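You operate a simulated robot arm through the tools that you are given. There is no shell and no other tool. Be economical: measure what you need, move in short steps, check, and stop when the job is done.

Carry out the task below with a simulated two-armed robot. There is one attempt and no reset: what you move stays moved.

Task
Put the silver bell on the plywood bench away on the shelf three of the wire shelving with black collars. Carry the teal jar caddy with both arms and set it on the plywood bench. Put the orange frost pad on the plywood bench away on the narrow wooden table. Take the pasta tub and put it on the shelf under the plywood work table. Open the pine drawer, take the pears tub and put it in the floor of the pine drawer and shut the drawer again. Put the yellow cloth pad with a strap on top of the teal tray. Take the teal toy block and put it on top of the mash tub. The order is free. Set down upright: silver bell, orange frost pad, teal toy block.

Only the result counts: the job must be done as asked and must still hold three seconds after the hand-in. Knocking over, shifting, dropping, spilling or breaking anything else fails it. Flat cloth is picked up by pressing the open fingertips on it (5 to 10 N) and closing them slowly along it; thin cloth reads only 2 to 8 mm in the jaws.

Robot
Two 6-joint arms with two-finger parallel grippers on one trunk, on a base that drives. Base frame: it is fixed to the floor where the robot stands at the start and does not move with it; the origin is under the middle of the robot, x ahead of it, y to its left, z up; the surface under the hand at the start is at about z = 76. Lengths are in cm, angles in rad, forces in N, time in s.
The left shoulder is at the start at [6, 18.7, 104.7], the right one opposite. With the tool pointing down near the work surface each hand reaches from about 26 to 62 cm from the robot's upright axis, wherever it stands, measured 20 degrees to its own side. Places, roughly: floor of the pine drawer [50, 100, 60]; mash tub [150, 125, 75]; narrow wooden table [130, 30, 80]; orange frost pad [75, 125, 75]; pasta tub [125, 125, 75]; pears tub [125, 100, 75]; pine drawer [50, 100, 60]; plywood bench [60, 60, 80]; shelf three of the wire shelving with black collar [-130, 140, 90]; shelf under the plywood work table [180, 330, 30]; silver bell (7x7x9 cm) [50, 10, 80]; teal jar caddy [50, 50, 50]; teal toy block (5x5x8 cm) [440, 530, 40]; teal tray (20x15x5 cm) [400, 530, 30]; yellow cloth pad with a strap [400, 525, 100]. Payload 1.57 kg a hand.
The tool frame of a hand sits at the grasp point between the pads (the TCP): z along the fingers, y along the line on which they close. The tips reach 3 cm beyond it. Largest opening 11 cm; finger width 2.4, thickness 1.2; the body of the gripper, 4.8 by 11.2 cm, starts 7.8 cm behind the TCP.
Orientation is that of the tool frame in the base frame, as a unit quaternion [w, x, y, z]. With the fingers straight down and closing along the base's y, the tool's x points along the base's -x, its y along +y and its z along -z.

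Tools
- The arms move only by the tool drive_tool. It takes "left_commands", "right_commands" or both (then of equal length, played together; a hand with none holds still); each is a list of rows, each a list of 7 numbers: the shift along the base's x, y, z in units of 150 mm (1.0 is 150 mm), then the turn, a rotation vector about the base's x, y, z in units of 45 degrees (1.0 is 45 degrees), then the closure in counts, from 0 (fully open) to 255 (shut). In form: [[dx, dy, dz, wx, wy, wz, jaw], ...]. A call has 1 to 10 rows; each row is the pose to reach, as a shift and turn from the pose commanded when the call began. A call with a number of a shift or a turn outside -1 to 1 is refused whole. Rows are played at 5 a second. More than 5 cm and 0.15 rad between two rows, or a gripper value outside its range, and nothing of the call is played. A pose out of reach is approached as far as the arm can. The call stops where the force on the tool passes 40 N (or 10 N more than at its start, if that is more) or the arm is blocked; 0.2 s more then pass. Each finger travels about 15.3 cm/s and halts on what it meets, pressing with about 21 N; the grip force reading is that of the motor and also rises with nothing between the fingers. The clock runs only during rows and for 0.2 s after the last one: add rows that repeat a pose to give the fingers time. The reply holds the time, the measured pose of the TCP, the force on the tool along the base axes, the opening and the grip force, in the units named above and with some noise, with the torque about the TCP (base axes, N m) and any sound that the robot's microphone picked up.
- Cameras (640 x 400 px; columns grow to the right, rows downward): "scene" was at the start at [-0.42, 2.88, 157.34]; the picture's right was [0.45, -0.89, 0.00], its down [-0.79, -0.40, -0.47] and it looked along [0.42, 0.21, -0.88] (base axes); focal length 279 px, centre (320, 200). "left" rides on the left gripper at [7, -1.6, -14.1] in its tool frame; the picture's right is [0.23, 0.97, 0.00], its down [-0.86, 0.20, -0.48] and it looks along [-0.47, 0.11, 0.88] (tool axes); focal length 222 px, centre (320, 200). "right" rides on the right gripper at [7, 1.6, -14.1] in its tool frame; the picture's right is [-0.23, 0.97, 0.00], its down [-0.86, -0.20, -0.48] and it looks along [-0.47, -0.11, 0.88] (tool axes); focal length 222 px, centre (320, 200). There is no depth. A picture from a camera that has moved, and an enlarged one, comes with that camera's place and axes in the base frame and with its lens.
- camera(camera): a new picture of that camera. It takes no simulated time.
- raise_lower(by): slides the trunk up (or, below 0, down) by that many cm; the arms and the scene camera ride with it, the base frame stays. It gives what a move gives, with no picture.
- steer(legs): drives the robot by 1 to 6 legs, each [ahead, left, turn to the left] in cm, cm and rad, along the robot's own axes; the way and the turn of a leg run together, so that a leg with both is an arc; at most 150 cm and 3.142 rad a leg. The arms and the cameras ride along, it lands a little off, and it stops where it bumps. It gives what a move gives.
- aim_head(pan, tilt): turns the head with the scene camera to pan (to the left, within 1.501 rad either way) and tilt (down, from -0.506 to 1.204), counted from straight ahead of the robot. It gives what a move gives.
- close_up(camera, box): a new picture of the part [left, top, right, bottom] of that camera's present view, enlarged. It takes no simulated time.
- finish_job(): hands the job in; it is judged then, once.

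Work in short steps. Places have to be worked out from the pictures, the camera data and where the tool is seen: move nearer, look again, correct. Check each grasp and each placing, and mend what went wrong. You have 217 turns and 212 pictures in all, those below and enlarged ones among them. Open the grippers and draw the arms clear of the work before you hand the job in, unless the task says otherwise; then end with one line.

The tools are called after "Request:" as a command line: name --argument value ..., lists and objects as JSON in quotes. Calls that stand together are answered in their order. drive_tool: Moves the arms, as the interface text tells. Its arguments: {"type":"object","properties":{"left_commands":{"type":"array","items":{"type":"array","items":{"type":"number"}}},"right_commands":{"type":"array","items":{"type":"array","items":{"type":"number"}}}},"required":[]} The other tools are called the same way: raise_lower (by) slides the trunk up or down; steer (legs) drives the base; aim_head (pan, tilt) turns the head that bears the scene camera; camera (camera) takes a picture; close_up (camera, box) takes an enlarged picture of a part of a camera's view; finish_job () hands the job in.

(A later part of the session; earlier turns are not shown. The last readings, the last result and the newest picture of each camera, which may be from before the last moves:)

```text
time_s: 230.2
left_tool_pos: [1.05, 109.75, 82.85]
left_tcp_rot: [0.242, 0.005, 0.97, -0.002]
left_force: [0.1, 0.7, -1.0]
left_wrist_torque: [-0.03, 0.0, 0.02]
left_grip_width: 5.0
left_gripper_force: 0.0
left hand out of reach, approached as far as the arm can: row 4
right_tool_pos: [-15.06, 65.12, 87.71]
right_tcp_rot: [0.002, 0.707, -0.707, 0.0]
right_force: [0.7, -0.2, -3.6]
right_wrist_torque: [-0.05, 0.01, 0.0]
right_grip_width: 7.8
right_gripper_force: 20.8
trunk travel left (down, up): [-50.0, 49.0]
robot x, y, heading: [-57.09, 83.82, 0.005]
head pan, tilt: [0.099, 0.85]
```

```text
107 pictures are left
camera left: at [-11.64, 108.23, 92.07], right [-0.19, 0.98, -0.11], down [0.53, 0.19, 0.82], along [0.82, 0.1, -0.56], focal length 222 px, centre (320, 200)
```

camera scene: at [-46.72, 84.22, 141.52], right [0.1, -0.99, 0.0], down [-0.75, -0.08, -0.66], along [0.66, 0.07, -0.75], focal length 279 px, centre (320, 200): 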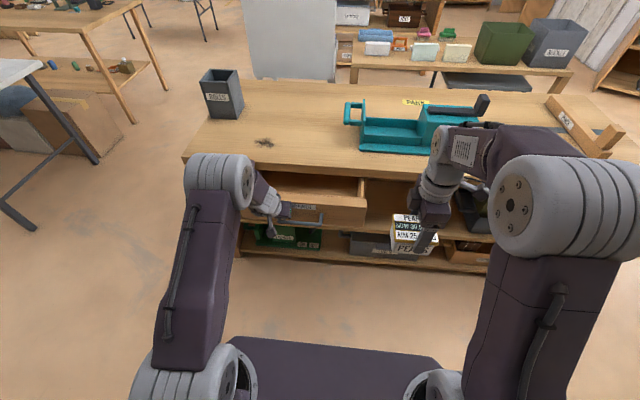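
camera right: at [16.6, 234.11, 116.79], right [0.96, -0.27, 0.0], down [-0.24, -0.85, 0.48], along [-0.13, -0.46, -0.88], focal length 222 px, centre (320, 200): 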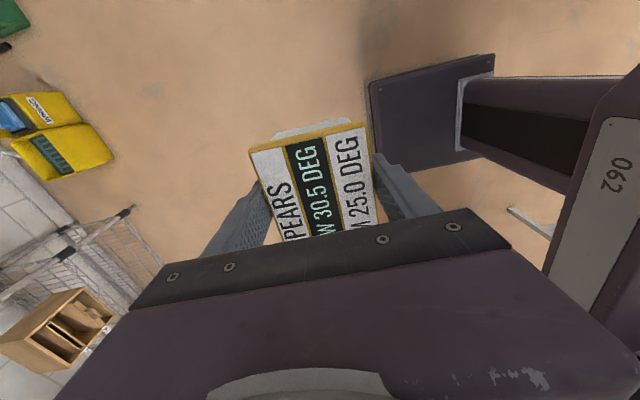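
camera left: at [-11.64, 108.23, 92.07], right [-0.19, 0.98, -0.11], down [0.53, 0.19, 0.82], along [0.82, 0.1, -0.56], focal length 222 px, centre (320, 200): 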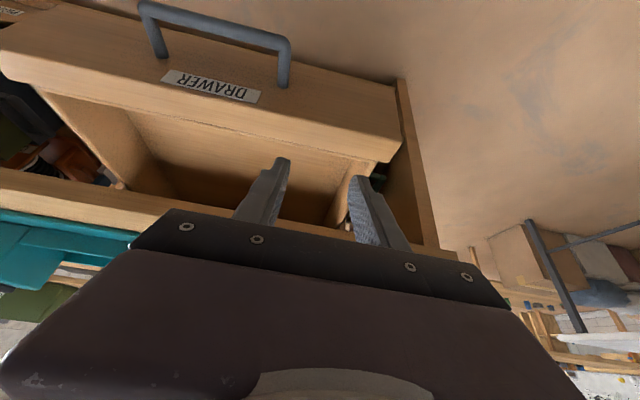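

I raise 10 cm, strafe left 33 cm so the right hand lines up with the drawer, and move ahead 18 cm.

Request:
raise_lower --by 10

Request:
steer --legs '[[0, 33, 0], [17, 0, 0]]'

Request:
camera --camera "right"

Request:
camera --camera "scene"

```text
time_s: 231.6
left_tool_pos: [1.16, 109.71, 92.85]
left_tcp_rot: [0.241, 0.004, 0.971, -0.001]
left_force: [-0.1, 0.0, 0.5]
left_wrist_torque: [0.01, 0.0, -0.02]
left_grip_width: 5.0
left_gripper_force: 0.0
right_tool_pos: [-14.78, 65.32, 97.68]
right_tcp_rot: [0.002, 0.707, -0.707, 0.0]
right_force: [-0.4, -0.3, -3.5]
right_wrist_torque: [-0.03, 0.03, -0.01]
right_grip_width: 7.79
right_gripper_force: 21.1
trunk travel left (down, up): [-60.0, 39.0]
robot x, y, heading: [-57.43, 83.54, 0.005]
head pan, tilt: [0.099, 0.85]
```

```text
time_s: 234.8
left_tool_pos: [18.47, 142.64, 92.71]
left_tcp_rot: [0.242, 0.009, 0.97, -0.002]
left_force: [0.3, 0.5, 0.5]
left_wrist_torque: [-0.01, 0.04, 0.01]
left_grip_width: 5.01
left_gripper_force: 0.0
right_tool_pos: [2.08, 98.24, 97.69]
right_tcp_rot: [-0.002, -0.705, 0.71, 0.001]
right_force: [0.1, -0.1, -3.5]
right_wrist_torque: [-0.04, 0.03, -0.04]
right_grip_width: 7.77
right_gripper_force: 21.2
trunk travel left (down, up): [-60.0, 39.0]
robot x, y, heading: [-39.77, 117.22, -0.003]
head pan, tilt: [0.099, 0.85]
```

```text
106 pictures are left
camera right: at [0.5, 91.36, 111.78], right [-0.97, 0.23, 0.0], down [0.21, 0.85, 0.48], along [0.11, 0.46, -0.88], focal length 222 px, centre (320, 200)
```

right: 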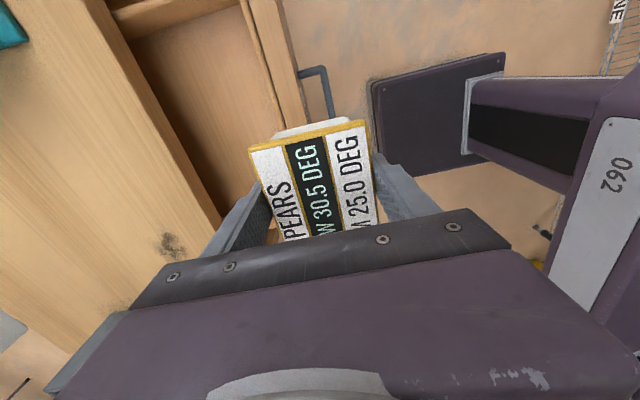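

```text
105 pictures are left
camera scene: at [-38.35, 117.66, 151.48], right [0.09, -1.0, 0.0], down [-0.75, -0.07, -0.66], along [0.66, 0.06, -0.75], focal length 279 px, centre (320, 200)
```

scene: 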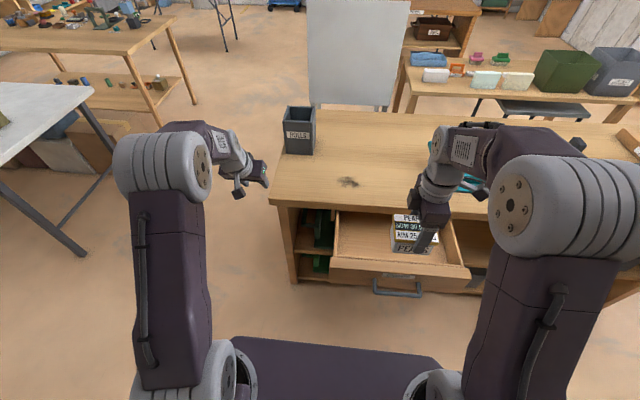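

I move the tub over the drawer interior (the front lip seems thick, so aim x≈17) and check.

Request:
drive_tool --right_commands '[[0.3, -0.03, 0, 0, 0, 0, 255], [0.6, -0.06, 0, 0, 0, 0, 255], [0.9, -0.06, 0, 0, 0, 0, 255], [1.0, -0.06, -0.1, 0, 0, 0, 255]]'

Request:
camera --camera "right"

Request:
close_up --camera "scene" --box '[260, 150, 500, 310]'

```text
time_s: 235.8
left_tool_pos: [18.56, 142.51, 92.81]
left_tcp_rot: [0.241, 0.009, 0.97, -0.003]
left_force: [0.4, 1.0, 0.1]
left_wrist_torque: [0.02, -0.03, -0.01]
left_grip_width: 5.02
left_gripper_force: 0.1
right_tool_pos: [16.87, 97.2, 96.05]
right_tcp_rot: [-0.003, -0.705, 0.71, 0.001]
right_force: [-0.1, 0.0, -3.3]
right_wrist_torque: [-0.03, -0.03, 0.03]
right_grip_width: 7.79
right_gripper_force: 21.2
trunk travel left (down, up): [-60.0, 39.0]
robot x, y, heading: [-39.99, 116.95, -0.003]
head pan, tilt: [0.099, 0.85]
```

```text
104 pictures are left
camera right: at [15.34, 90.36, 110.18], right [-0.97, 0.23, 0.0], down [0.21, 0.85, 0.48], along [0.11, 0.46, -0.88], focal length 222 px, centre (320, 200)
```

right: 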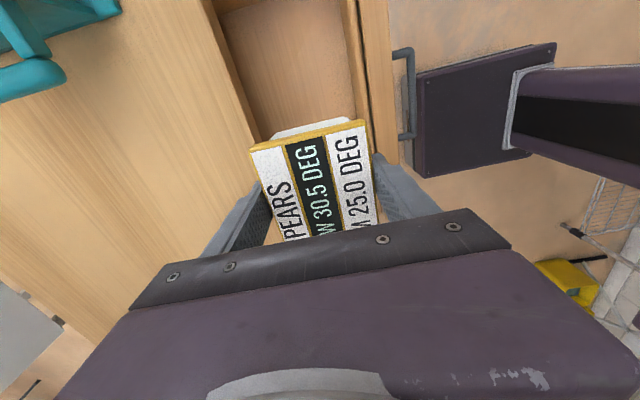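

```text
2.50 times, centred on (380, 230) of scene
camera zoom: at [-38.29, 117.63, 151.48], right [0.09, -1.0, 0.0], down [-0.75, -0.07, -0.66], along [0.66, 0.06, -0.75], focal length 697 px, centre (170, 125)
```

zoom: 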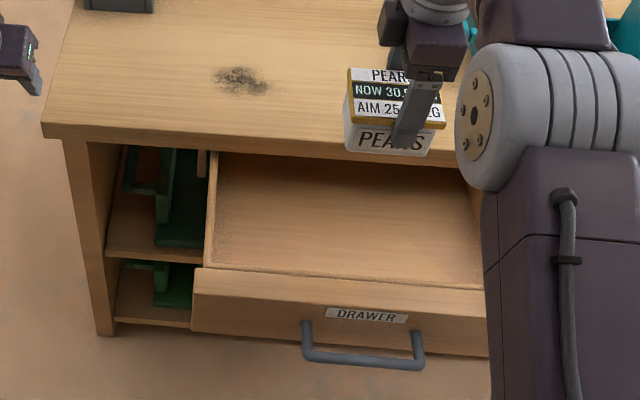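

Clear. I lower the tub into the drawer in steps.

Request:
drive_tool --right_commands '[[0, 0, -0.3, 0, 0, 0, 255], [0, 0, -0.6, 0, 0, 0, 255], [0, 0, -0.9, 0, 0, 0, 255], [0, 0, -1.0, 0, 0, 0, 255]]'

Request:
drive_tool --right_commands '[[0, 0, -0.15, 0, 0, 0, 255], [0, 0, -0.3, 0, 0, 0, 255], [0, 0, -0.4, 0, 0, 0, 255]]'

Request:
camera --camera "right"

Request:
close_up --camera "scene" --box '[260, 150, 500, 310]'

```text
time_s: 236.8
left_tool_pos: [18.54, 142.66, 92.82]
left_tcp_rot: [0.242, 0.009, 0.97, -0.003]
left_force: [-0.6, -1.5, 0.1]
left_wrist_torque: [0.01, 0.01, -0.02]
left_grip_width: 5.0
left_gripper_force: 0.1
right_tool_pos: [16.81, 97.3, 81.24]
right_tcp_rot: [-0.002, -0.704, 0.71, 0.0]
right_force: [-0.3, -0.2, -3.0]
right_wrist_torque: [-0.06, 0.01, 0.02]
right_grip_width: 7.78
right_gripper_force: 20.7
trunk travel left (down, up): [-60.0, 39.0]
robot x, y, heading: [-39.9, 116.69, -0.004]
head pan, tilt: [0.099, 0.85]
```

```text
time_s: 237.6
left_tool_pos: [18.52, 142.6, 92.87]
left_tcp_rot: [0.241, 0.009, 0.97, -0.002]
left_force: [0.8, 0.5, 0.0]
left_wrist_torque: [0.01, 0.02, -0.01]
left_grip_width: 5.02
left_gripper_force: 0.1
right_tool_pos: [17.15, 97.35, 74.99]
right_tcp_rot: [-0.002, -0.704, 0.71, 0.001]
right_force: [-0.7, 0.2, -3.3]
right_wrist_torque: [0.01, -0.02, -0.03]
right_grip_width: 7.76
right_gripper_force: 21.2
trunk travel left (down, up): [-60.0, 39.0]
robot x, y, heading: [-39.9, 116.85, -0.008]
head pan, tilt: [0.099, 0.85]
```

```text
102 pictures are left
camera right: at [15.5, 90.51, 89.14], right [-0.97, 0.23, 0.0], down [0.21, 0.85, 0.48], along [0.11, 0.46, -0.88], focal length 222 px, centre (320, 200)
```

right: 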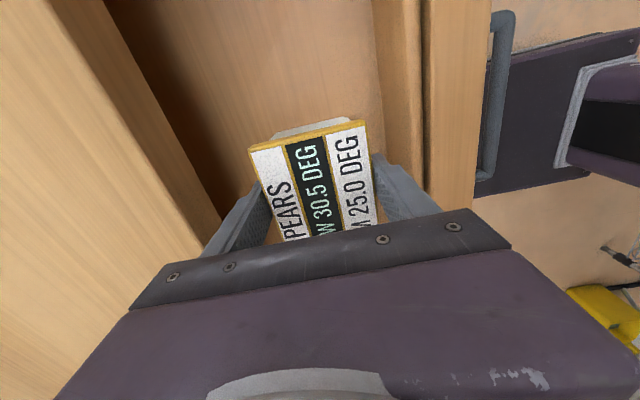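

```text
2.50 times, centred on (380, 230) of scene
camera zoom: at [-38.3, 117.64, 151.48], right [0.09, -1.0, 0.0], down [-0.75, -0.07, -0.66], along [0.66, 0.06, -0.75], focal length 697 px, centre (170, 125)
```

zoom: 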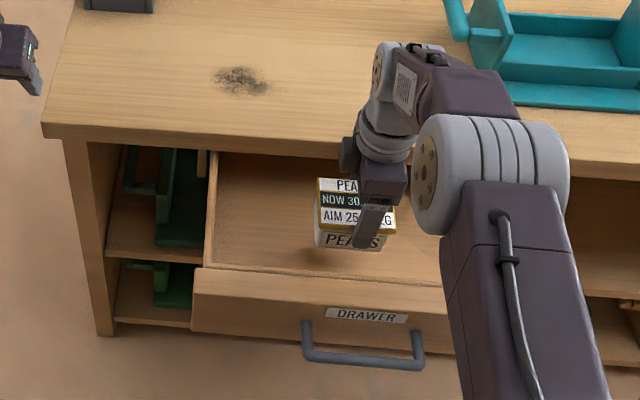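

Request:
drive_tool --right_commands '[[0, 0, -0.1, 0, 0, 0, 255], [0, 0, -0.2, 0, 0, 0, 255], [0, 0, -0.3, 0, 0, 0, 255]]'

```text
time_s: 238.4
left_tool_pos: [18.48, 142.72, 92.97]
left_tcp_rot: [0.241, 0.009, 0.97, -0.002]
left_force: [0.5, 0.4, -0.4]
left_wrist_torque: [-0.05, -0.01, 0.01]
left_grip_width: 5.01
left_gripper_force: 0.1
right_tool_pos: [17.28, 97.28, 70.54]
right_tcp_rot: [-0.001, -0.705, 0.71, 0.001]
right_force: [-0.6, -0.5, -3.1]
right_wrist_torque: [-0.01, 0.01, 0.03]
right_grip_width: 7.79
right_gripper_force: 21.2
trunk travel left (down, up): [-60.0, 39.0]
robot x, y, heading: [-39.69, 116.55, -0.009]
head pan, tilt: [0.099, 0.85]
```

Request:
drive_tool --right_commands '[[0, 0, -0.06, 0, 0, 0, 255], [0, 0, -0.12, 0, 0, 0, 255], [0, 0, -0.18, 0, 0, 0, 255]]'

Request:
camera --camera "right"

```text
time_s: 239.2
left_tool_pos: [18.02, 142.62, 93.17]
left_tcp_rot: [0.243, 0.009, 0.97, -0.002]
left_force: [-0.3, -0.3, -0.3]
left_wrist_torque: [0.02, 0.01, 0.01]
left_grip_width: 4.99
left_gripper_force: 0.0
right_tool_pos: [17.08, 97.37, 68.48]
right_tcp_rot: [0.001, -0.704, 0.71, -0.005]
right_force: [-0.4, -7.1, 37.0]
right_wrist_torque: [0.49, 1.35, 0.22]
right_grip_width: 7.79
right_gripper_force: 21.0
trunk travel left (down, up): [-60.0, 39.0]
robot x, y, heading: [-39.89, 116.83, -0.003]
head pan, tilt: [0.099, 0.85]
```

```text
100 pictures are left
camera right: at [15.3, 90.44, 82.7], right [-0.97, 0.23, -0.01], down [0.2, 0.86, 0.48], along [0.12, 0.46, -0.88], focal length 222 px, centre (320, 200)
```

right: 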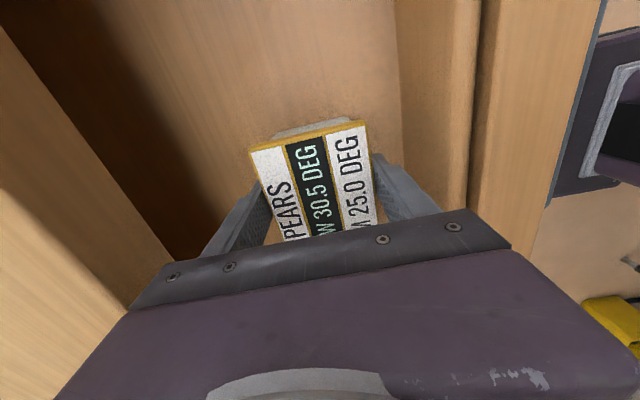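

On the drawer floor (lid below the drawer rim). I relax 2 mm and release.

Request:
drive_tool --right_commands '[[0, 0, 0.03, 0, 0, 0, 255], [0, 0, 0.03, 0, 0, 0, 120], [0, 0, 0.03, 0, 0, 0, 35], [0, 0, 0.03, 0, 0, 0, 35]]'

Request:
drive_tool --right_commands '[[0, 0, 0.1, 0, 0, 0, 35], [0, 0, 0.3, 0, 0, 0, 35], [0, 0, 0.6, 0, 0, 0, 35], [0, 0, 0.9, 0, 0, 0, 35]]'

Request:
camera --camera "right"

```text
time_s: 240.2
left_tool_pos: [18.37, 142.75, 92.8]
left_tcp_rot: [0.24, 0.009, 0.971, -0.003]
left_force: [0.1, -0.1, -0.1]
left_wrist_torque: [-0.02, -0.01, -0.01]
left_grip_width: 5.02
left_gripper_force: 0.0
right_tool_pos: [17.04, 97.34, 68.33]
right_tcp_rot: [-0.002, -0.704, 0.71, 0.001]
right_force: [-0.1, 0.3, -0.2]
right_wrist_torque: [0.01, 0.02, -0.01]
right_grip_width: 9.49
right_gripper_force: 0.1
trunk travel left (down, up): [-60.0, 39.0]
robot x, y, heading: [-39.99, 116.77, -0.006]
head pan, tilt: [0.099, 0.85]
```

```text
time_s: 241.2
left_tool_pos: [18.4, 142.7, 92.79]
left_tcp_rot: [0.241, 0.008, 0.97, -0.002]
left_force: [0.0, 0.1, 0.1]
left_wrist_torque: [-0.01, -0.02, 0.03]
left_grip_width: 5.01
left_gripper_force: 0.1
right_tool_pos: [16.89, 97.5, 81.83]
right_tcp_rot: [-0.001, -0.705, 0.709, 0.0]
right_force: [-0.2, 0.2, 0.0]
right_wrist_torque: [0.03, -0.01, -0.04]
right_grip_width: 9.51
right_gripper_force: 0.0
trunk travel left (down, up): [-60.0, 39.0]
robot x, y, heading: [-39.95, 116.87, -0.006]
head pan, tilt: [0.099, 0.85]
```

```text
99 pictures are left
camera right: at [15.27, 90.53, 96.05], right [-0.97, 0.23, 0.0], down [0.21, 0.85, 0.48], along [0.11, 0.46, -0.88], focal length 222 px, centre (320, 200)
```

right: 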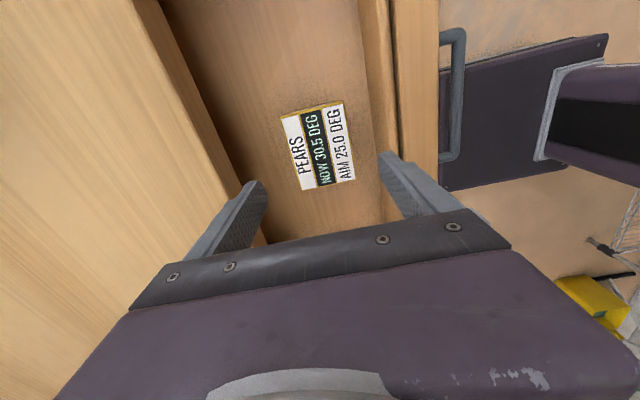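

Pears tub sits in the drawer. I lift clear, unyaw the hand, and back off to push the drawer shut.

Request:
drive_tool --right_commands '[[0, 0, 0.2, 0, 0, -0.18, 100], [0, 0, 0.4, 0, 0, -0.36, 200], [0, 0, 0.6, 0, 0, -0.54, 255], [-0.2, 0, 0.7, 0, 0, -0.72, 255], [-0.4, 0, 0.7, 0, 0, -0.9, 255], [-0.6, 0, 0.7, 0, 0, -1, 255]]'

Request:
drive_tool --right_commands '[[0, 0, 0, 0, 0, -0.18, 255], [0, 0, 0, 0, 0, -0.36, 255], [0, 0, 0, 0, 0, -0.54, 255], [0, 0, 0, 0, 0, -0.72, 255], [0, 0, 0, 0, 0, -0.9, 255], [0, 0, 0, 0, 0, -1, 255]]'

Request:
steer --legs '[[-22, 0, 0]]'

```text
time_s: 242.6
left_tool_pos: [18.45, 142.74, 92.91]
left_tcp_rot: [0.242, 0.009, 0.97, -0.002]
left_force: [-0.4, 0.4, -0.6]
left_wrist_torque: [0.02, -0.05, 0.0]
left_grip_width: 4.99
left_gripper_force: 0.1
right_tool_pos: [8.0, 97.46, 92.41]
right_tcp_rot: [-0.001, -0.379, 0.925, 0.001]
right_force: [-0.9, -0.3, -0.2]
right_wrist_torque: [-0.03, -0.02, -0.01]
right_grip_width: 0.0
right_gripper_force: 20.9
trunk travel left (down, up): [-60.0, 39.0]
robot x, y, heading: [-39.95, 117.14, -0.004]
head pan, tilt: [0.099, 0.85]
```

```text
time_s: 244.0
left_tool_pos: [18.55, 142.62, 92.81]
left_tcp_rot: [0.241, 0.008, 0.971, -0.002]
left_force: [-0.3, -0.3, 0.5]
left_wrist_torque: [0.02, -0.03, -0.01]
left_grip_width: 5.02
left_gripper_force: 0.1
right_tool_pos: [8.08, 97.33, 92.42]
right_tcp_rot: [-0.001, 0.004, 1.0, 0.001]
right_force: [0.7, 0.7, -0.5]
right_wrist_torque: [-0.03, -0.01, -0.01]
right_grip_width: 0.0
right_gripper_force: 20.7
trunk travel left (down, up): [-60.0, 39.0]
robot x, y, heading: [-39.96, 116.51, -0.009]
head pan, tilt: [0.099, 0.85]
```

```text
time_s: 245.7
left_tool_pos: [-3.18, 142.8, 92.98]
left_tcp_rot: [0.242, 0.008, 0.97, -0.002]
left_force: [0.0, -0.5, -0.2]
left_wrist_torque: [0.01, 0.0, 0.03]
left_grip_width: 5.0
left_gripper_force: 0.2
right_tool_pos: [-13.4, 97.67, 92.38]
right_tcp_rot: [-0.001, 0.002, 1.0, 0.002]
right_force: [-0.6, 0.5, 0.3]
right_wrist_torque: [-0.04, -0.01, -0.01]
right_grip_width: 0.0
right_gripper_force: 21.5
trunk travel left (down, up): [-60.0, 39.0]
robot x, y, heading: [-61.55, 116.88, -0.002]
head pan, tilt: [0.099, 0.85]
```

I lower the trunk 25 cm with the left hand raised/outward, then check alignment with the handle.

Request:
raise_lower --by -25

Request:
drive_tool --left_commands '[[0, 0.2, 0.25, 0, 0, 0, 139], [0, 0.4, 0.5, 0, 0, 0, 139], [0, 0.5, 0.8, 0, 0, 0, 139], [0, 0.6, 1.0, 0, 0, 0, 139]]'

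Request:
camera --camera "scene"

Request:
camera --camera "right"

```text
time_s: 248.3
left_tool_pos: [-3.32, 142.95, 67.81]
left_tcp_rot: [0.241, 0.007, 0.97, -0.002]
left_force: [1.5, -1.2, -0.4]
left_wrist_torque: [0.0, 0.0, 0.01]
left_grip_width: 5.02
left_gripper_force: 0.1
right_tool_pos: [-13.48, 97.54, 67.42]
right_tcp_rot: [-0.001, 0.002, 1.0, 0.001]
right_force: [-0.1, 0.3, -0.4]
right_wrist_torque: [-0.01, -0.02, -0.01]
right_grip_width: 0.0
right_gripper_force: 21.5
trunk travel left (down, up): [-35.0, 64.0]
robot x, y, heading: [-61.65, 116.71, -0.003]
head pan, tilt: [0.099, 0.85]
```

```text
time_s: 249.3
left_tool_pos: [-3.47, 151.99, 83.05]
left_tcp_rot: [0.241, 0.007, 0.971, -0.002]
left_force: [0.4, 0.4, 0.2]
left_wrist_torque: [0.0, 0.02, 0.03]
left_grip_width: 5.01
left_gripper_force: 0.0
right_tool_pos: [-13.47, 97.58, 67.34]
right_tcp_rot: [0.0, 0.002, 1.0, 0.001]
right_force: [-1.1, -0.1, -0.1]
right_wrist_torque: [-0.01, 0.04, -0.02]
right_grip_width: 0.0
right_gripper_force: 20.7
trunk travel left (down, up): [-35.0, 64.0]
robot x, y, heading: [-61.32, 116.86, -0.005]
head pan, tilt: [0.099, 0.85]
```

```text
98 pictures are left
camera scene: at [-60.01, 117.78, 126.48], right [0.1, -1.0, 0.0], down [-0.75, -0.07, -0.66], along [0.66, 0.06, -0.75], focal length 279 px, centre (320, 200)
```

scene: 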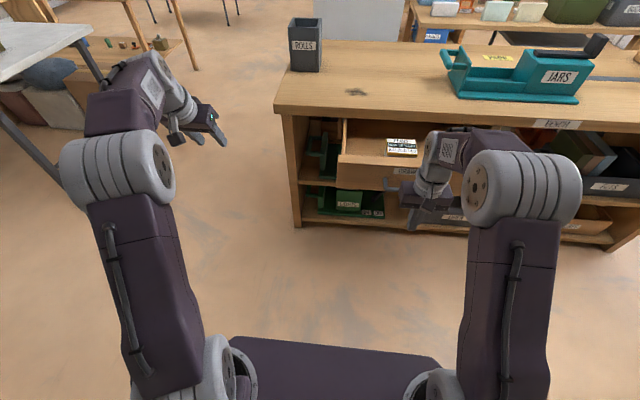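

```text
97 pictures are left
camera right: at [-20.37, 99.25, 81.59], right [0.23, 0.97, 0.0], down [0.86, -0.2, 0.48], along [0.46, -0.11, -0.88], focal length 222 px, centre (320, 200)
```

right: 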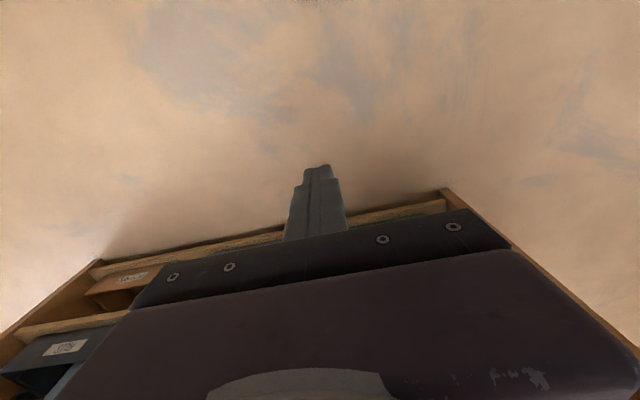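

Aligned with the handle middle (y 97.5). I drive forward 28 cm, pushing the drawer.

Request:
steer --legs '[[28, 0, 0]]'

Request:
camera --camera "scene"

```text
time_s: 251.2
left_tool_pos: [24.34, 152.11, 82.85]
left_tcp_rot: [0.241, 0.006, 0.97, -0.002]
left_force: [0.2, 0.5, -0.8]
left_wrist_torque: [-0.02, -0.02, 0.01]
left_grip_width: 5.01
left_gripper_force: 0.1
right_tool_pos: [14.31, 97.64, 67.42]
right_tcp_rot: [-0.002, 0.001, 1.0, 0.001]
right_force: [0.7, 0.9, -0.3]
right_wrist_torque: [-0.01, -0.01, -0.01]
right_grip_width: 0.0
right_gripper_force: 21.2
trunk travel left (down, up): [-35.0, 64.0]
robot x, y, heading: [-33.85, 117.02, -0.003]
head pan, tilt: [0.099, 0.85]
```

```text
96 pictures are left
camera scene: at [-32.19, 117.72, 126.48], right [0.1, -1.0, 0.0], down [-0.75, -0.07, -0.66], along [0.66, 0.07, -0.75], focal length 279 px, centre (320, 200)
```

scene: 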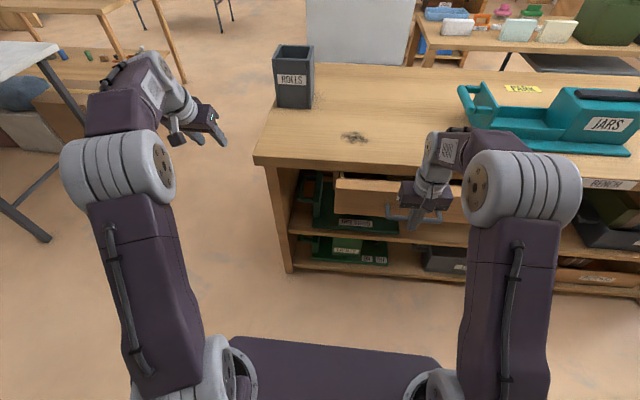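

Most of the way. I push on with the arm until the drawer stops.

Request:
drive_tool --right_commands '[[0.15, 0, 0, 0, 0, 0, 255], [0.3, 0, 0, 0, 0, 0, 255], [0.45, 0, 0, 0, 0, 0, 255], [0.53, 0, 0, 0, 0, 0, 255], [0.6, 0, 0, 0, 0, 0, 255], [0.65, 0, 0, 0, 0, 0, 255]]'

Request:
camera --camera "scene"

```text
time_s: 252.3
left_tool_pos: [24.0, 152.09, 82.92]
left_tcp_rot: [0.242, 0.008, 0.97, -0.002]
left_force: [0.4, 0.1, 0.5]
left_wrist_torque: [0.01, 0.01, 0.02]
left_grip_width: 5.03
left_gripper_force: 0.1
right_tool_pos: [21.64, 97.54, 67.09]
right_tcp_rot: [-0.017, 0.001, 1.0, 0.002]
right_force: [-16.8, 0.5, 6.4]
right_wrist_torque: [0.16, 0.1, -0.01]
right_grip_width: 0.0
right_gripper_force: 21.3
trunk travel left (down, up): [-35.0, 64.0]
robot x, y, heading: [-33.94, 117.2, 0.003]
head pan, tilt: [0.099, 0.85]
stopped in row 5 (right hand): the force on the tool passed its limit at 47 N (the readings are from after the stop); the commanded pose is now the measured one
```

```text
95 pictures are left
camera scene: at [-32.52, 117.78, 126.5], right [0.1, -1.0, 0.0], down [-0.75, -0.07, -0.66], along [0.66, 0.06, -0.75], focal length 279 px, centre (320, 200)
```

scene: 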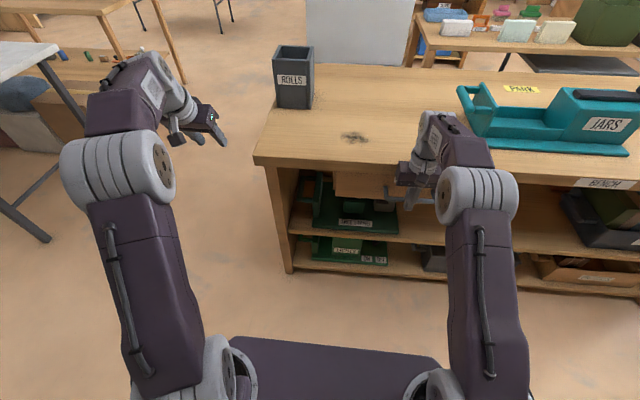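

Stopped at 47 N. I withdraw the hand and inspect whether the drawer is fully shut.

Request:
drive_tool --right_commands '[[-0.3, 0, 0, 0, 0, 0, 255], [-0.6, 0, 0, 0, 0, 0, 255], [-0.8, -0.2, 0, 0, 0, 0, 255], [-0.9, -0.5, 0, 0, 0, 0, 255], [-0.9, -0.8, 0, 0, 0, 0, 255]]'

Request:
close_up --camera "scene" --box '[240, 100, 500, 270]'

```text
time_s: 253.5
left_tool_pos: [24.21, 152.0, 82.96]
left_tcp_rot: [0.241, 0.007, 0.97, -0.002]
left_force: [0.3, 0.3, 0.2]
left_wrist_torque: [-0.01, 0.01, 0.0]
left_grip_width: 5.01
left_gripper_force: 0.0
right_tool_pos: [8.46, 85.4, 67.0]
right_tcp_rot: [-0.013, 0.001, 1.0, 0.002]
right_force: [-1.4, -0.9, 0.4]
right_wrist_torque: [0.04, -0.01, -0.02]
right_grip_width: 0.0
right_gripper_force: 21.0
trunk travel left (down, up): [-35.0, 64.0]
robot x, y, heading: [-34.02, 117.33, -0.005]
head pan, tilt: [0.099, 0.85]
```

```text
2.35 times, centred on (370, 185) of scene
camera zoom: at [-32.33, 117.65, 126.48], right [0.1, -1.0, 0.0], down [-0.75, -0.07, -0.66], along [0.66, 0.07, -0.75], focal length 656 px, centre (202, 235)
```

zoom: 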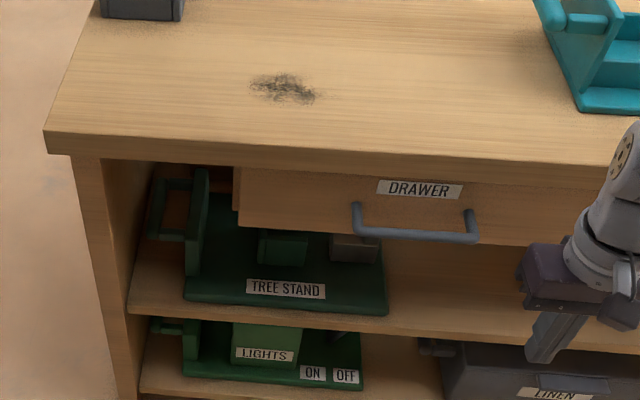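

The bar is back at its initial closed place (x≈23.0). Drawer is shut. Next the pasta tub: back away, raise, and go around to the +y end of the freezer table.

Request:
steer --legs '[[-22, 0, 0]]'

Request:
raise_lower --by 35

Request:
drive_tool --left_commands '[[0, -0.2, 0, 0, 0.15, 0, 0], [0, -0.4, 0, 0, 0.3, 0, 0], [0, -0.6, 0, 0, 0.45, 0, 0], [0, -0.7, 0, 0, 0.62, 0, 0]]' --right_commands '[[0.1, 0, 0, 0, 0.02, 0, 100], [0.2, 0, 0, 0, 0.033, 0, 50], [0.3, 0, 0, 0, 0.033, 0, 0], [0.3, 0, 0, 0, 0.033, 0, 0]]'

Request:
steer --legs '[[0, 98, 0], [149, 0, 0], [38, 0, 0]]'

Request:
steer --legs '[[0, 0, -1.571]]'

```text
time_s: 255.2
left_tool_pos: [2.12, 152.01, 82.92]
left_tcp_rot: [0.242, 0.007, 0.97, -0.002]
left_force: [-0.5, -1.8, 1.0]
left_wrist_torque: [-0.05, -0.04, -0.01]
left_grip_width: 5.0
left_gripper_force: 0.2
right_tool_pos: [-13.55, 85.38, 67.17]
right_tcp_rot: [-0.013, 0.0, 1.0, 0.001]
right_force: [-0.3, 0.3, -0.3]
right_wrist_torque: [0.0, -0.04, -0.04]
right_grip_width: 0.0
right_gripper_force: 20.6
trunk travel left (down, up): [-35.0, 64.0]
robot x, y, heading: [-56.12, 116.88, -0.003]
head pan, tilt: [0.099, 0.85]
```

```text
time_s: 258.6
left_tool_pos: [2.12, 152.19, 117.87]
left_tcp_rot: [0.242, 0.006, 0.97, -0.001]
left_force: [0.0, 0.0, -0.1]
left_wrist_torque: [0.03, -0.02, 0.01]
left_grip_width: 5.02
left_gripper_force: 0.0
right_tool_pos: [-13.52, 85.43, 102.07]
right_tcp_rot: [-0.013, 0.0, 1.0, 0.002]
right_force: [0.7, 0.3, -0.4]
right_wrist_torque: [0.0, 0.01, -0.02]
right_grip_width: 0.0
right_gripper_force: 21.1
trunk travel left (down, up): [-70.0, 29.0]
robot x, y, heading: [-55.9, 117.01, -0.002]
head pan, tilt: [0.099, 0.85]
```

```text
time_s: 259.6
left_tool_pos: [-2.16, 141.31, 116.43]
left_tcp_rot: [-0.001, 0.005, 1.0, -0.002]
left_force: [0.0, -0.5, 0.2]
left_wrist_torque: [0.01, -0.01, -0.02]
left_grip_width: 11.01
left_gripper_force: 0.1
left hand out of reach, approached as far as the arm can: row 3, 4
right_tool_pos: [-9.17, 85.5, 101.98]
right_tcp_rot: [-0.026, 0.001, 1.0, 0.002]
right_force: [0.0, 0.5, 0.1]
right_wrist_torque: [0.02, -0.06, -0.03]
right_grip_width: 10.99
right_gripper_force: 0.0
trunk travel left (down, up): [-70.0, 29.0]
robot x, y, heading: [-56.16, 117.02, -0.004]
head pan, tilt: [0.099, 0.85]
```

```text
time_s: 273.6
left_tool_pos: [183.5, 239.55, 116.42]
left_tcp_rot: [0.001, 0.003, 1.0, -0.002]
left_force: [0.2, 0.1, 0.3]
left_wrist_torque: [0.0, -0.01, -0.04]
left_grip_width: 10.98
left_gripper_force: 0.0
right_tool_pos: [176.92, 183.7, 101.97]
right_tcp_rot: [-0.026, -0.003, 1.0, 0.001]
right_force: [0.0, -0.1, -0.9]
right_wrist_torque: [-0.01, -0.01, 0.0]
right_grip_width: 11.01
right_gripper_force: 0.1
trunk travel left (down, up): [-70.0, 29.0]
robot x, y, heading: [129.61, 215.08, 0.007]
head pan, tilt: [0.099, 0.85]
```

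```text
time_s: 277.8
left_tool_pos: [154.99, 161.41, 116.39]
left_tcp_rot: [-0.002, 0.706, 0.709, -0.002]
left_force: [0.3, 0.2, -0.6]
left_wrist_torque: [-0.01, 0.02, 0.01]
left_grip_width: 11.01
left_gripper_force: 0.0
right_tool_pos: [98.98, 167.48, 102.03]
right_tcp_rot: [-0.018, 0.701, 0.713, 0.02]
right_force: [0.4, 0.5, 0.2]
right_wrist_torque: [0.03, -0.03, 0.01]
right_grip_width: 10.97
right_gripper_force: 0.0
trunk travel left (down, up): [-70.0, 29.0]
robot x, y, heading: [129.76, 215.21, -1.555]
head pan, tilt: [0.099, 0.85]
```

I move the right hand inward (x≈117) and fix its small tilt before approaching the board.

Request:
drive_tool --right_commands '[[0.3, 0, 0, -0.069, 0, 0, 0], [0.6, 0, 0, -0.069, 0, 0, 0], [0.9, 0, 0, -0.069, 0, 0, 0], [1.0, 0, 0.2, -0.069, 0, 0, 0]]'

Request:
steer --legs '[[0, 5, -0.016], [38, 0, 0]]'

Request:
camera --camera "right"

Request:
aim_head --pan -0.1 --tilt 0.95

Request:
camera --camera "scene"

```text
time_s: 278.8
left_tool_pos: [155.05, 161.38, 116.5]
left_tcp_rot: [-0.001, 0.705, 0.709, -0.003]
left_force: [-0.3, 0.7, 0.0]
left_wrist_torque: [0.0, 0.02, -0.01]
left_grip_width: 11.01
left_gripper_force: 0.0
right_tool_pos: [114.08, 167.5, 105.08]
right_tcp_rot: [0.001, 0.701, 0.713, -0.001]
right_force: [-0.1, 0.0, 0.0]
right_wrist_torque: [0.01, 0.01, 0.01]
right_grip_width: 10.97
right_gripper_force: 0.0
trunk travel left (down, up): [-70.0, 29.0]
robot x, y, heading: [129.86, 214.51, -1.553]
head pan, tilt: [0.099, 0.85]
```

```text
time_s: 281.7
left_tool_pos: [158.86, 123.01, 116.41]
left_tcp_rot: [-0.001, 0.712, 0.702, -0.003]
left_force: [0.2, 0.2, 0.4]
left_wrist_torque: [0.0, -0.02, 0.0]
left_grip_width: 11.02
left_gripper_force: 0.0
right_tool_pos: [117.98, 129.76, 105.07]
right_tcp_rot: [0.001, 0.709, 0.705, 0.0]
right_force: [0.1, -0.3, 0.3]
right_wrist_torque: [0.0, -0.03, 0.03]
right_grip_width: 11.0
right_gripper_force: 0.0
trunk travel left (down, up): [-70.0, 29.0]
robot x, y, heading: [134.75, 176.85, -1.574]
head pan, tilt: [0.099, 0.85]
```

```text
93 pictures are left
camera right: at [119.65, 136.92, 119.24], right [0.97, -0.23, 0.0], down [-0.2, -0.85, 0.48], along [-0.11, -0.47, -0.88], focal length 222 px, centre (320, 200)
```

right: 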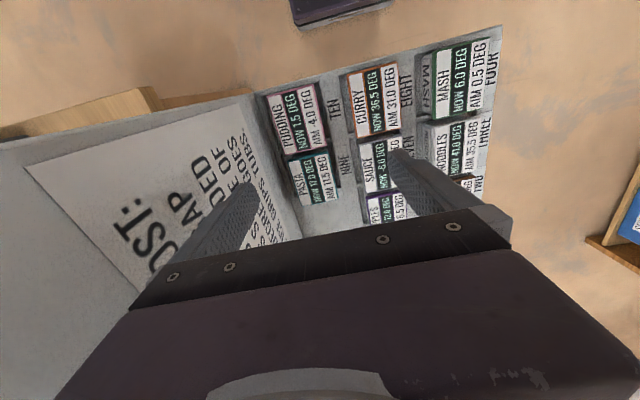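

```text
time_s: 282.5
left_tool_pos: [158.87, 122.84, 116.4]
left_tcp_rot: [-0.002, 0.712, 0.702, -0.001]
left_force: [0.2, 0.0, 1.0]
left_wrist_torque: [0.02, -0.02, 0.0]
left_grip_width: 11.0
left_gripper_force: 0.0
right_tool_pos: [118.0, 129.8, 104.94]
right_tcp_rot: [0.0, 0.708, 0.706, 0.001]
right_force: [0.0, -0.5, -0.2]
right_wrist_torque: [0.01, 0.01, 0.03]
right_grip_width: 11.0
right_gripper_force: 0.0
trunk travel left (down, up): [-70.0, 29.0]
robot x, y, heading: [134.28, 177.23, -1.57]
head pan, tilt: [-0.099, 0.949]
```

```text
92 pictures are left
camera scene: at [133.75, 175.66, 160.73], right [-0.99, 0.1, 0.0], down [0.08, 0.81, -0.58], along [-0.06, -0.58, -0.81], focal length 279 px, centre (320, 200)
```

scene: 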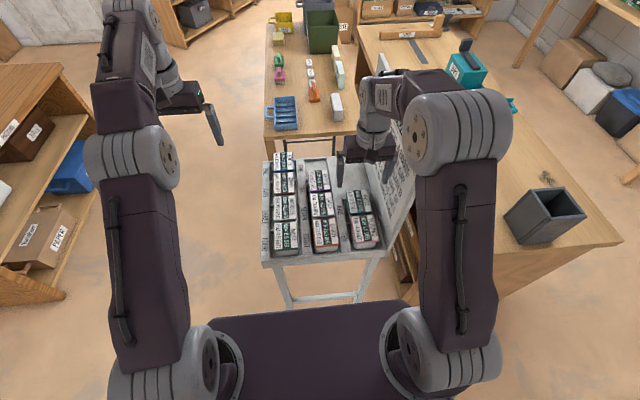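

Request:
close_up --camera "right" --box '[230, 50, 430, 240]'

Request:
close_up --camera "scene" --box '[250, 120, 440, 280]'

```text
2.11 times, centred on (330, 145) of right
camera zoom: at [119.64, 136.81, 119.2], right [0.97, -0.23, 0.0], down [-0.2, -0.85, 0.48], along [-0.11, -0.47, -0.88], focal length 468 px, centre (299, 316)
```

zoom: 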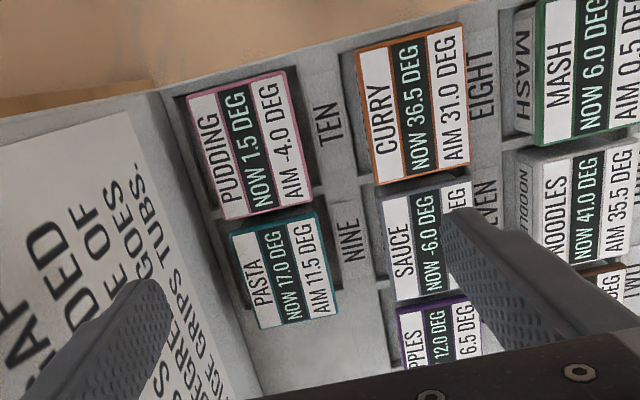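

```text
2.50 times, centred on (345, 200) of scene
camera zoom: at [133.75, 175.66, 160.73], right [-0.99, 0.1, 0.0], down [0.08, 0.81, -0.58], along [-0.06, -0.58, -0.81], focal length 697 px, centre (258, 200)
```

zoom: 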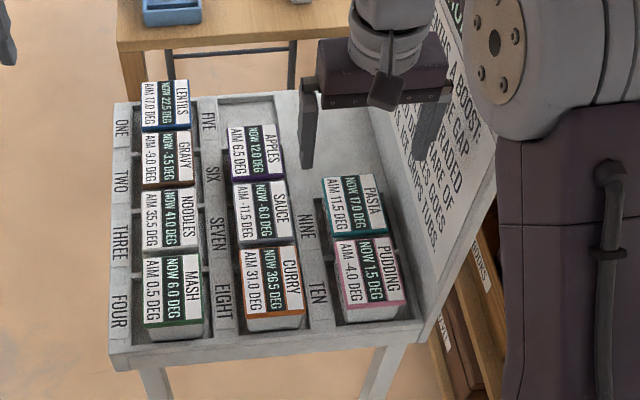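

Pasta lid centre is (114.4, 120.6, ~80.3), with ~3.5 cm to the board. I move above with jaws at ~9 cm.

Request:
drive_tool --right_commands '[[-0.05, -0.25, 0, 0, 0, 0, 46], [-0.15, -0.5, -0.1, 0, 0, 0, 46], [-0.24, -0.61, -0.3, 0, 0, 0, 46], [-0.24, -0.61, -0.6, 0, 0, 0, 46], [-0.24, -0.61, -0.95, 0, 0, 0, 46]]'

Request:
camera --camera "right"

Request:
camera --camera "scene"

```text
refused: row 5 steps farther than a row can; nothing moved
```

```text
89 pictures are left
camera right: at [119.64, 136.81, 119.2], right [0.97, -0.23, 0.0], down [-0.2, -0.85, 0.48], along [-0.11, -0.47, -0.88], focal length 222 px, centre (320, 200)
```

right: 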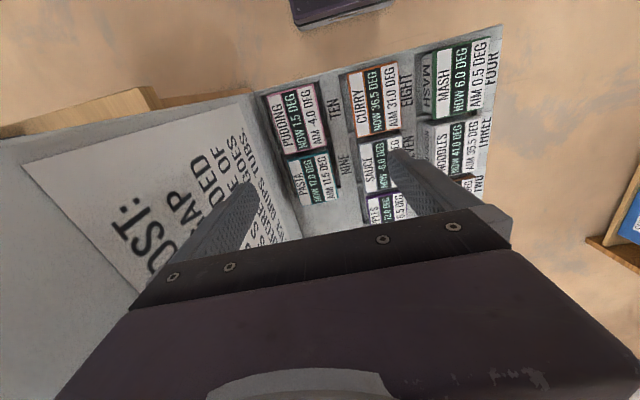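

```text
88 pictures are left
camera scene: at [133.75, 175.66, 160.73], right [-0.99, 0.1, 0.0], down [0.08, 0.81, -0.58], along [-0.06, -0.58, -0.81], focal length 279 px, centre (320, 200)
```

scene: 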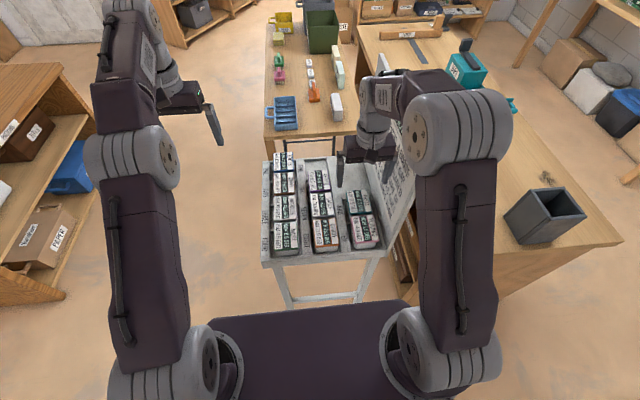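

A row step was slightly too long; I resend with smaller steps.

Request:
drive_tool --right_commands '[[-0.05, -0.25, 0, 0, 0, 0, 46], [-0.15, -0.5, -0.1, 0, 0, 0, 46], [-0.24, -0.61, -0.3, 0, 0, 0, 46], [-0.24, -0.61, -0.6, 0, 0, 0, 46], [-0.24, -0.61, -0.9, 0, 0, 0, 46]]'

Request:
camera --camera "right"

```text
time_s: 283.7
left_tool_pos: [158.89, 122.95, 116.41]
left_tcp_rot: [-0.002, 0.712, 0.702, -0.003]
left_force: [-0.3, 0.4, -0.2]
left_wrist_torque: [0.0, 0.0, 0.0]
left_grip_width: 10.99
left_gripper_force: 0.1
right_tool_pos: [114.47, 120.23, 91.27]
right_tcp_rot: [0.001, 0.708, 0.706, 0.001]
right_force: [0.0, -0.2, -1.2]
right_wrist_torque: [0.01, 0.02, 0.0]
right_grip_width: 8.99
right_gripper_force: 0.0
trunk travel left (down, up): [-70.0, 29.0]
robot x, y, heading: [134.62, 176.89, -1.573]
head pan, tilt: [-0.099, 0.949]
```

```text
87 pictures are left
camera right: at [116.06, 127.26, 105.55], right [0.97, -0.23, 0.0], down [-0.2, -0.85, 0.48], along [-0.11, -0.47, -0.88], focal length 222 px, centre (320, 200)
```

right: 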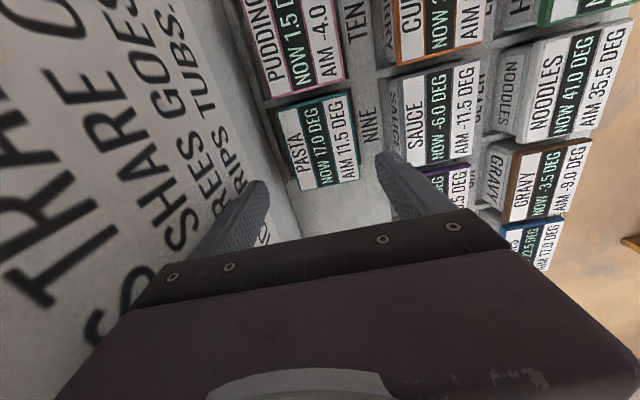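

Centred. I lower and grip.

Request:
drive_tool --right_commands '[[-0.01, 0.01, -0.25, 0, 0, 0, 46], [-0.01, 0.01, -0.5, 0, 0, 0, 46], [-0.01, 0.01, -0.65, 0, 0, 0, 46], [-0.01, 0.01, -0.74, 0, 0, 0, 46]]'

Request:
drive_tool --right_commands '[[0, 0, 0, 0, 0, 0, 90], [0, 0, 0, 0, 0, 0, 170], [0, 0, 0, 0, 0, 0, 255], [0, 0, 0, 0, 0, 0, 255]]'

```text
time_s: 284.7
left_tool_pos: [158.9, 123.0, 116.37]
left_tcp_rot: [-0.003, 0.712, 0.702, -0.002]
left_force: [-0.4, -0.6, 0.0]
left_wrist_torque: [0.0, -0.01, 0.0]
left_grip_width: 10.99
left_gripper_force: 0.1
right_tool_pos: [114.33, 120.58, 80.54]
right_tcp_rot: [0.002, 0.708, 0.706, 0.001]
right_force: [0.8, -1.1, -0.1]
right_wrist_torque: [0.01, 0.01, 0.0]
right_grip_width: 9.02
right_gripper_force: 0.0
trunk travel left (down, up): [-70.0, 29.0]
robot x, y, heading: [134.46, 177.15, -1.572]
head pan, tilt: [-0.099, 0.949]
```

```text
time_s: 285.7
left_tool_pos: [158.82, 122.98, 116.35]
left_tcp_rot: [-0.003, 0.712, 0.702, -0.001]
left_force: [-0.2, -0.6, 0.2]
left_wrist_torque: [0.01, 0.0, 0.03]
left_grip_width: 11.01
left_gripper_force: 0.2
right_tool_pos: [114.39, 120.66, 80.43]
right_tcp_rot: [0.0, 0.709, 0.705, 0.001]
right_force: [-0.3, -1.0, -0.3]
right_wrist_torque: [-0.1, 0.1, -0.05]
right_grip_width: 7.78
right_gripper_force: 20.5
trunk travel left (down, up): [-70.0, 29.0]
robot x, y, heading: [134.94, 177.01, -1.574]
head pan, tilt: [-0.099, 0.949]
```

Request:
drive_tool --right_commands '[[0, 0, 0.1, 0, 0, 0, 255], [0, 0, 0.3, 0, 0, 0, 255], [0, 0, 0.6, 0, 0, 0, 255], [0, 0, 0.9, 0, 0, 0, 255], [0, 0.0, 1.0, 0, 0, 0, 255]]'

Request:
camera --camera "right"

```text
time_s: 286.9
left_tool_pos: [158.9, 122.94, 116.33]
left_tcp_rot: [-0.002, 0.712, 0.703, -0.002]
left_force: [0.6, -0.3, 0.0]
left_wrist_torque: [0.01, 0.02, -0.01]
left_grip_width: 10.99
left_gripper_force: 0.0
right_tool_pos: [114.3, 120.52, 95.53]
right_tcp_rot: [0.0, 0.708, 0.706, 0.001]
right_force: [0.1, 0.4, -4.4]
right_wrist_torque: [0.0, 0.01, -0.02]
right_grip_width: 7.77
right_gripper_force: 20.9
trunk travel left (down, up): [-70.0, 29.0]
robot x, y, heading: [134.18, 177.07, -1.567]
head pan, tilt: [-0.099, 0.949]
```

```text
86 pictures are left
camera right: at [115.95, 127.68, 109.57], right [0.97, -0.23, 0.0], down [-0.2, -0.85, 0.48], along [-0.11, -0.47, -0.88], focal length 222 px, centre (320, 200)
```

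right: 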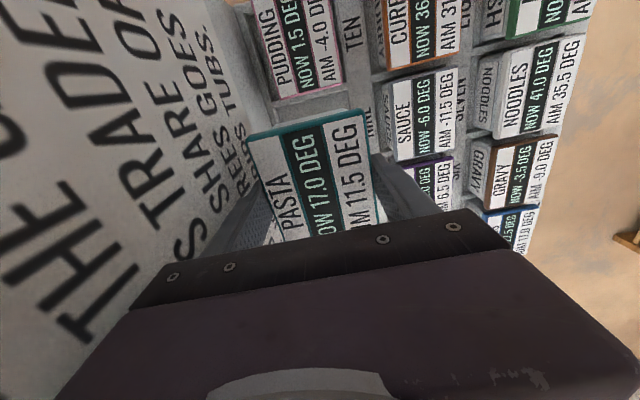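

Pasta held. I back up 28 cm and turn around to face the plywood work table.

Request:
steer --legs '[[-28, 0, 0], [0, 0, 3.14]]'

Request:
aim_head --pan 0 --tilt 0.6

Request:
camera --camera "scene"

```text
time_s: 296.1
left_tool_pos: [111.8, 259.97, 116.19]
left_tcp_rot: [0.002, -0.694, 0.72, -0.003]
left_force: [0.5, -0.8, -0.4]
left_wrist_torque: [0.04, 0.01, 0.01]
left_grip_width: 11.01
left_gripper_force: 0.0
right_tool_pos: [156.42, 261.2, 95.41]
right_tcp_rot: [0.0, -0.698, 0.716, 0.001]
right_force: [-0.2, 0.2, -3.5]
right_wrist_torque: [0.02, -0.01, -0.01]
right_grip_width: 7.76
right_gripper_force: 20.8
trunk travel left (down, up): [-70.0, 29.0]
robot x, y, heading: [134.82, 205.44, 1.545]
head pan, tilt: [-0.099, 0.949]
```

```text
time_s: 297.0
left_tool_pos: [111.81, 259.78, 116.31]
left_tcp_rot: [0.002, -0.694, 0.72, -0.002]
left_force: [-0.1, -0.1, -0.8]
left_wrist_torque: [0.01, 0.01, 0.0]
left_grip_width: 11.01
left_gripper_force: 0.1
right_tool_pos: [156.4, 261.1, 95.38]
right_tcp_rot: [-0.001, -0.698, 0.716, 0.001]
right_force: [0.4, 0.2, -3.9]
right_wrist_torque: [-0.02, -0.01, -0.01]
right_grip_width: 7.78
right_gripper_force: 21.1
trunk travel left (down, up): [-70.0, 29.0]
robot x, y, heading: [134.84, 205.36, 1.548]
head pan, tilt: [0.0, 0.6]
```

```text
85 pictures are left
camera scene: at [134.7, 208.13, 163.56], right [1.0, -0.02, 0.0], down [-0.01, -0.57, -0.82], along [0.02, 0.82, -0.57], focal length 279 px, centre (320, 200)
```

scene: 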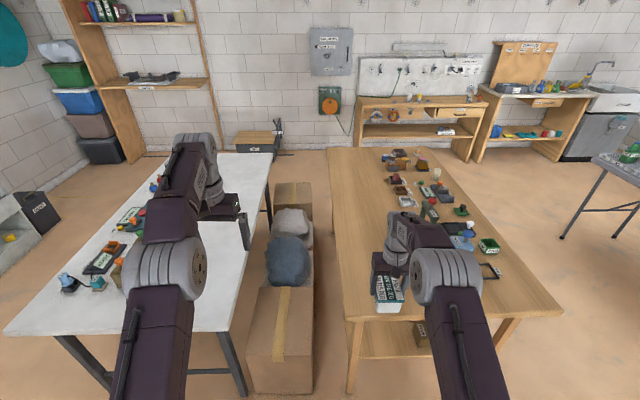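

The plywood work table spans x 144–216, y 260–390. I back up, shift to its end, lower the trunk and look at its lower shelf.

Request:
steer --legs '[[-22, 0, 0.022], [0, -38, 0]]'

Request:
raise_lower --by -40

Request:
aim_head --pan 0 --tilt 0.65

Request:
camera --camera "scene"

```text
time_s: 300.6
left_tool_pos: [147.62, 237.08, 116.3]
left_tcp_rot: [0.001, -0.702, 0.712, -0.002]
left_force: [0.3, -0.7, 0.8]
left_wrist_torque: [0.01, 0.0, 0.0]
left_grip_width: 10.95
left_gripper_force: 0.0
right_tool_pos: [192.2, 239.29, 95.37]
right_tcp_rot: [0.0, -0.706, 0.709, 0.0]
right_force: [-0.5, 0.1, -3.6]
right_wrist_torque: [-0.02, 0.01, -0.03]
right_grip_width: 7.76
right_gripper_force: 20.6
trunk travel left (down, up): [-70.0, 29.0]
robot x, y, heading: [171.73, 183.1, 1.563]
head pan, tilt: [0.0, 0.6]
```

```text
time_s: 304.5
left_tool_pos: [147.79, 237.0, 76.33]
left_tcp_rot: [0.002, -0.702, 0.712, -0.002]
left_force: [-0.3, -0.1, -0.7]
left_wrist_torque: [0.02, 0.03, 0.0]
left_grip_width: 11.04
left_gripper_force: 0.1
right_tool_pos: [192.28, 239.26, 55.42]
right_tcp_rot: [-0.002, -0.706, 0.708, 0.0]
right_force: [-0.2, -0.8, -3.4]
right_wrist_torque: [0.0, 0.02, -0.02]
right_grip_width: 7.77
right_gripper_force: 21.8
trunk travel left (down, up): [-30.0, 69.0]
robot x, y, heading: [171.87, 182.82, 1.569]
head pan, tilt: [0.0, 0.6]
```

```text
time_s: 305.1
left_tool_pos: [147.75, 236.99, 76.3]
left_tcp_rot: [0.002, -0.703, 0.712, -0.002]
left_force: [-0.5, 0.5, 0.1]
left_wrist_torque: [0.0, 0.02, 0.02]
left_grip_width: 10.99
left_gripper_force: 0.2
right_tool_pos: [192.21, 239.24, 55.36]
right_tcp_rot: [-0.001, -0.706, 0.708, 0.001]
right_force: [0.1, -0.2, -2.6]
right_wrist_torque: [0.0, -0.01, 0.01]
right_grip_width: 7.77
right_gripper_force: 21.2
trunk travel left (down, up): [-30.0, 69.0]
robot x, y, heading: [171.93, 183.46, 1.572]
head pan, tilt: [0.0, 0.649]
```

```text
84 pictures are left
camera scene: at [171.7, 185.65, 123.14], right [1.0, 0.0, 0.0], down [0.0, -0.6, -0.8], along [0.0, 0.8, -0.6], focal length 279 px, centre (320, 200)
```

scene: 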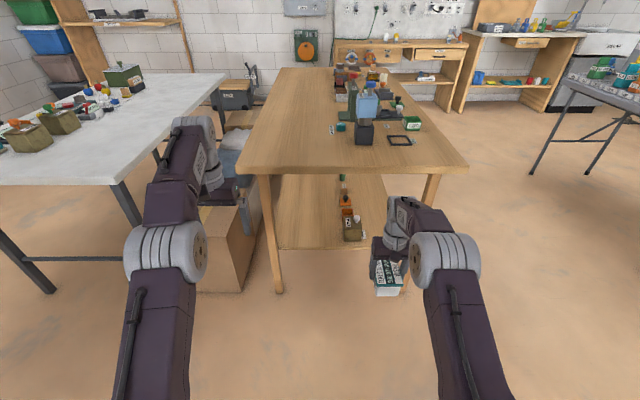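

Request:
close_up --camera "scene" --box '[250, 150, 450, 300]'

```text
2.67 times, centred on (350, 225) of scene
camera zoom: at [171.7, 185.65, 123.14], right [1.0, 0.0, 0.0], down [0.0, -0.6, -0.8], along [0.0, 0.8, -0.6], focal length 743 px, centre (240, 133)
```

zoom: 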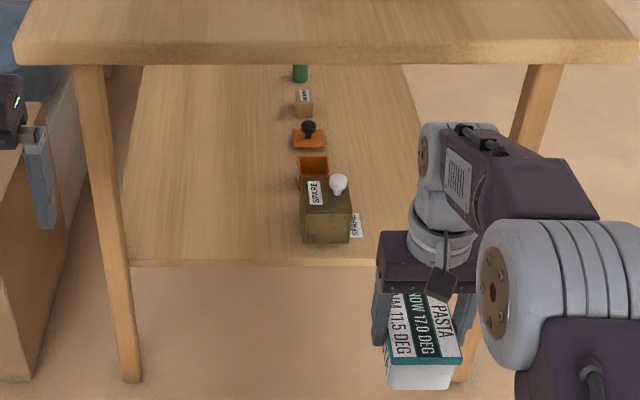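

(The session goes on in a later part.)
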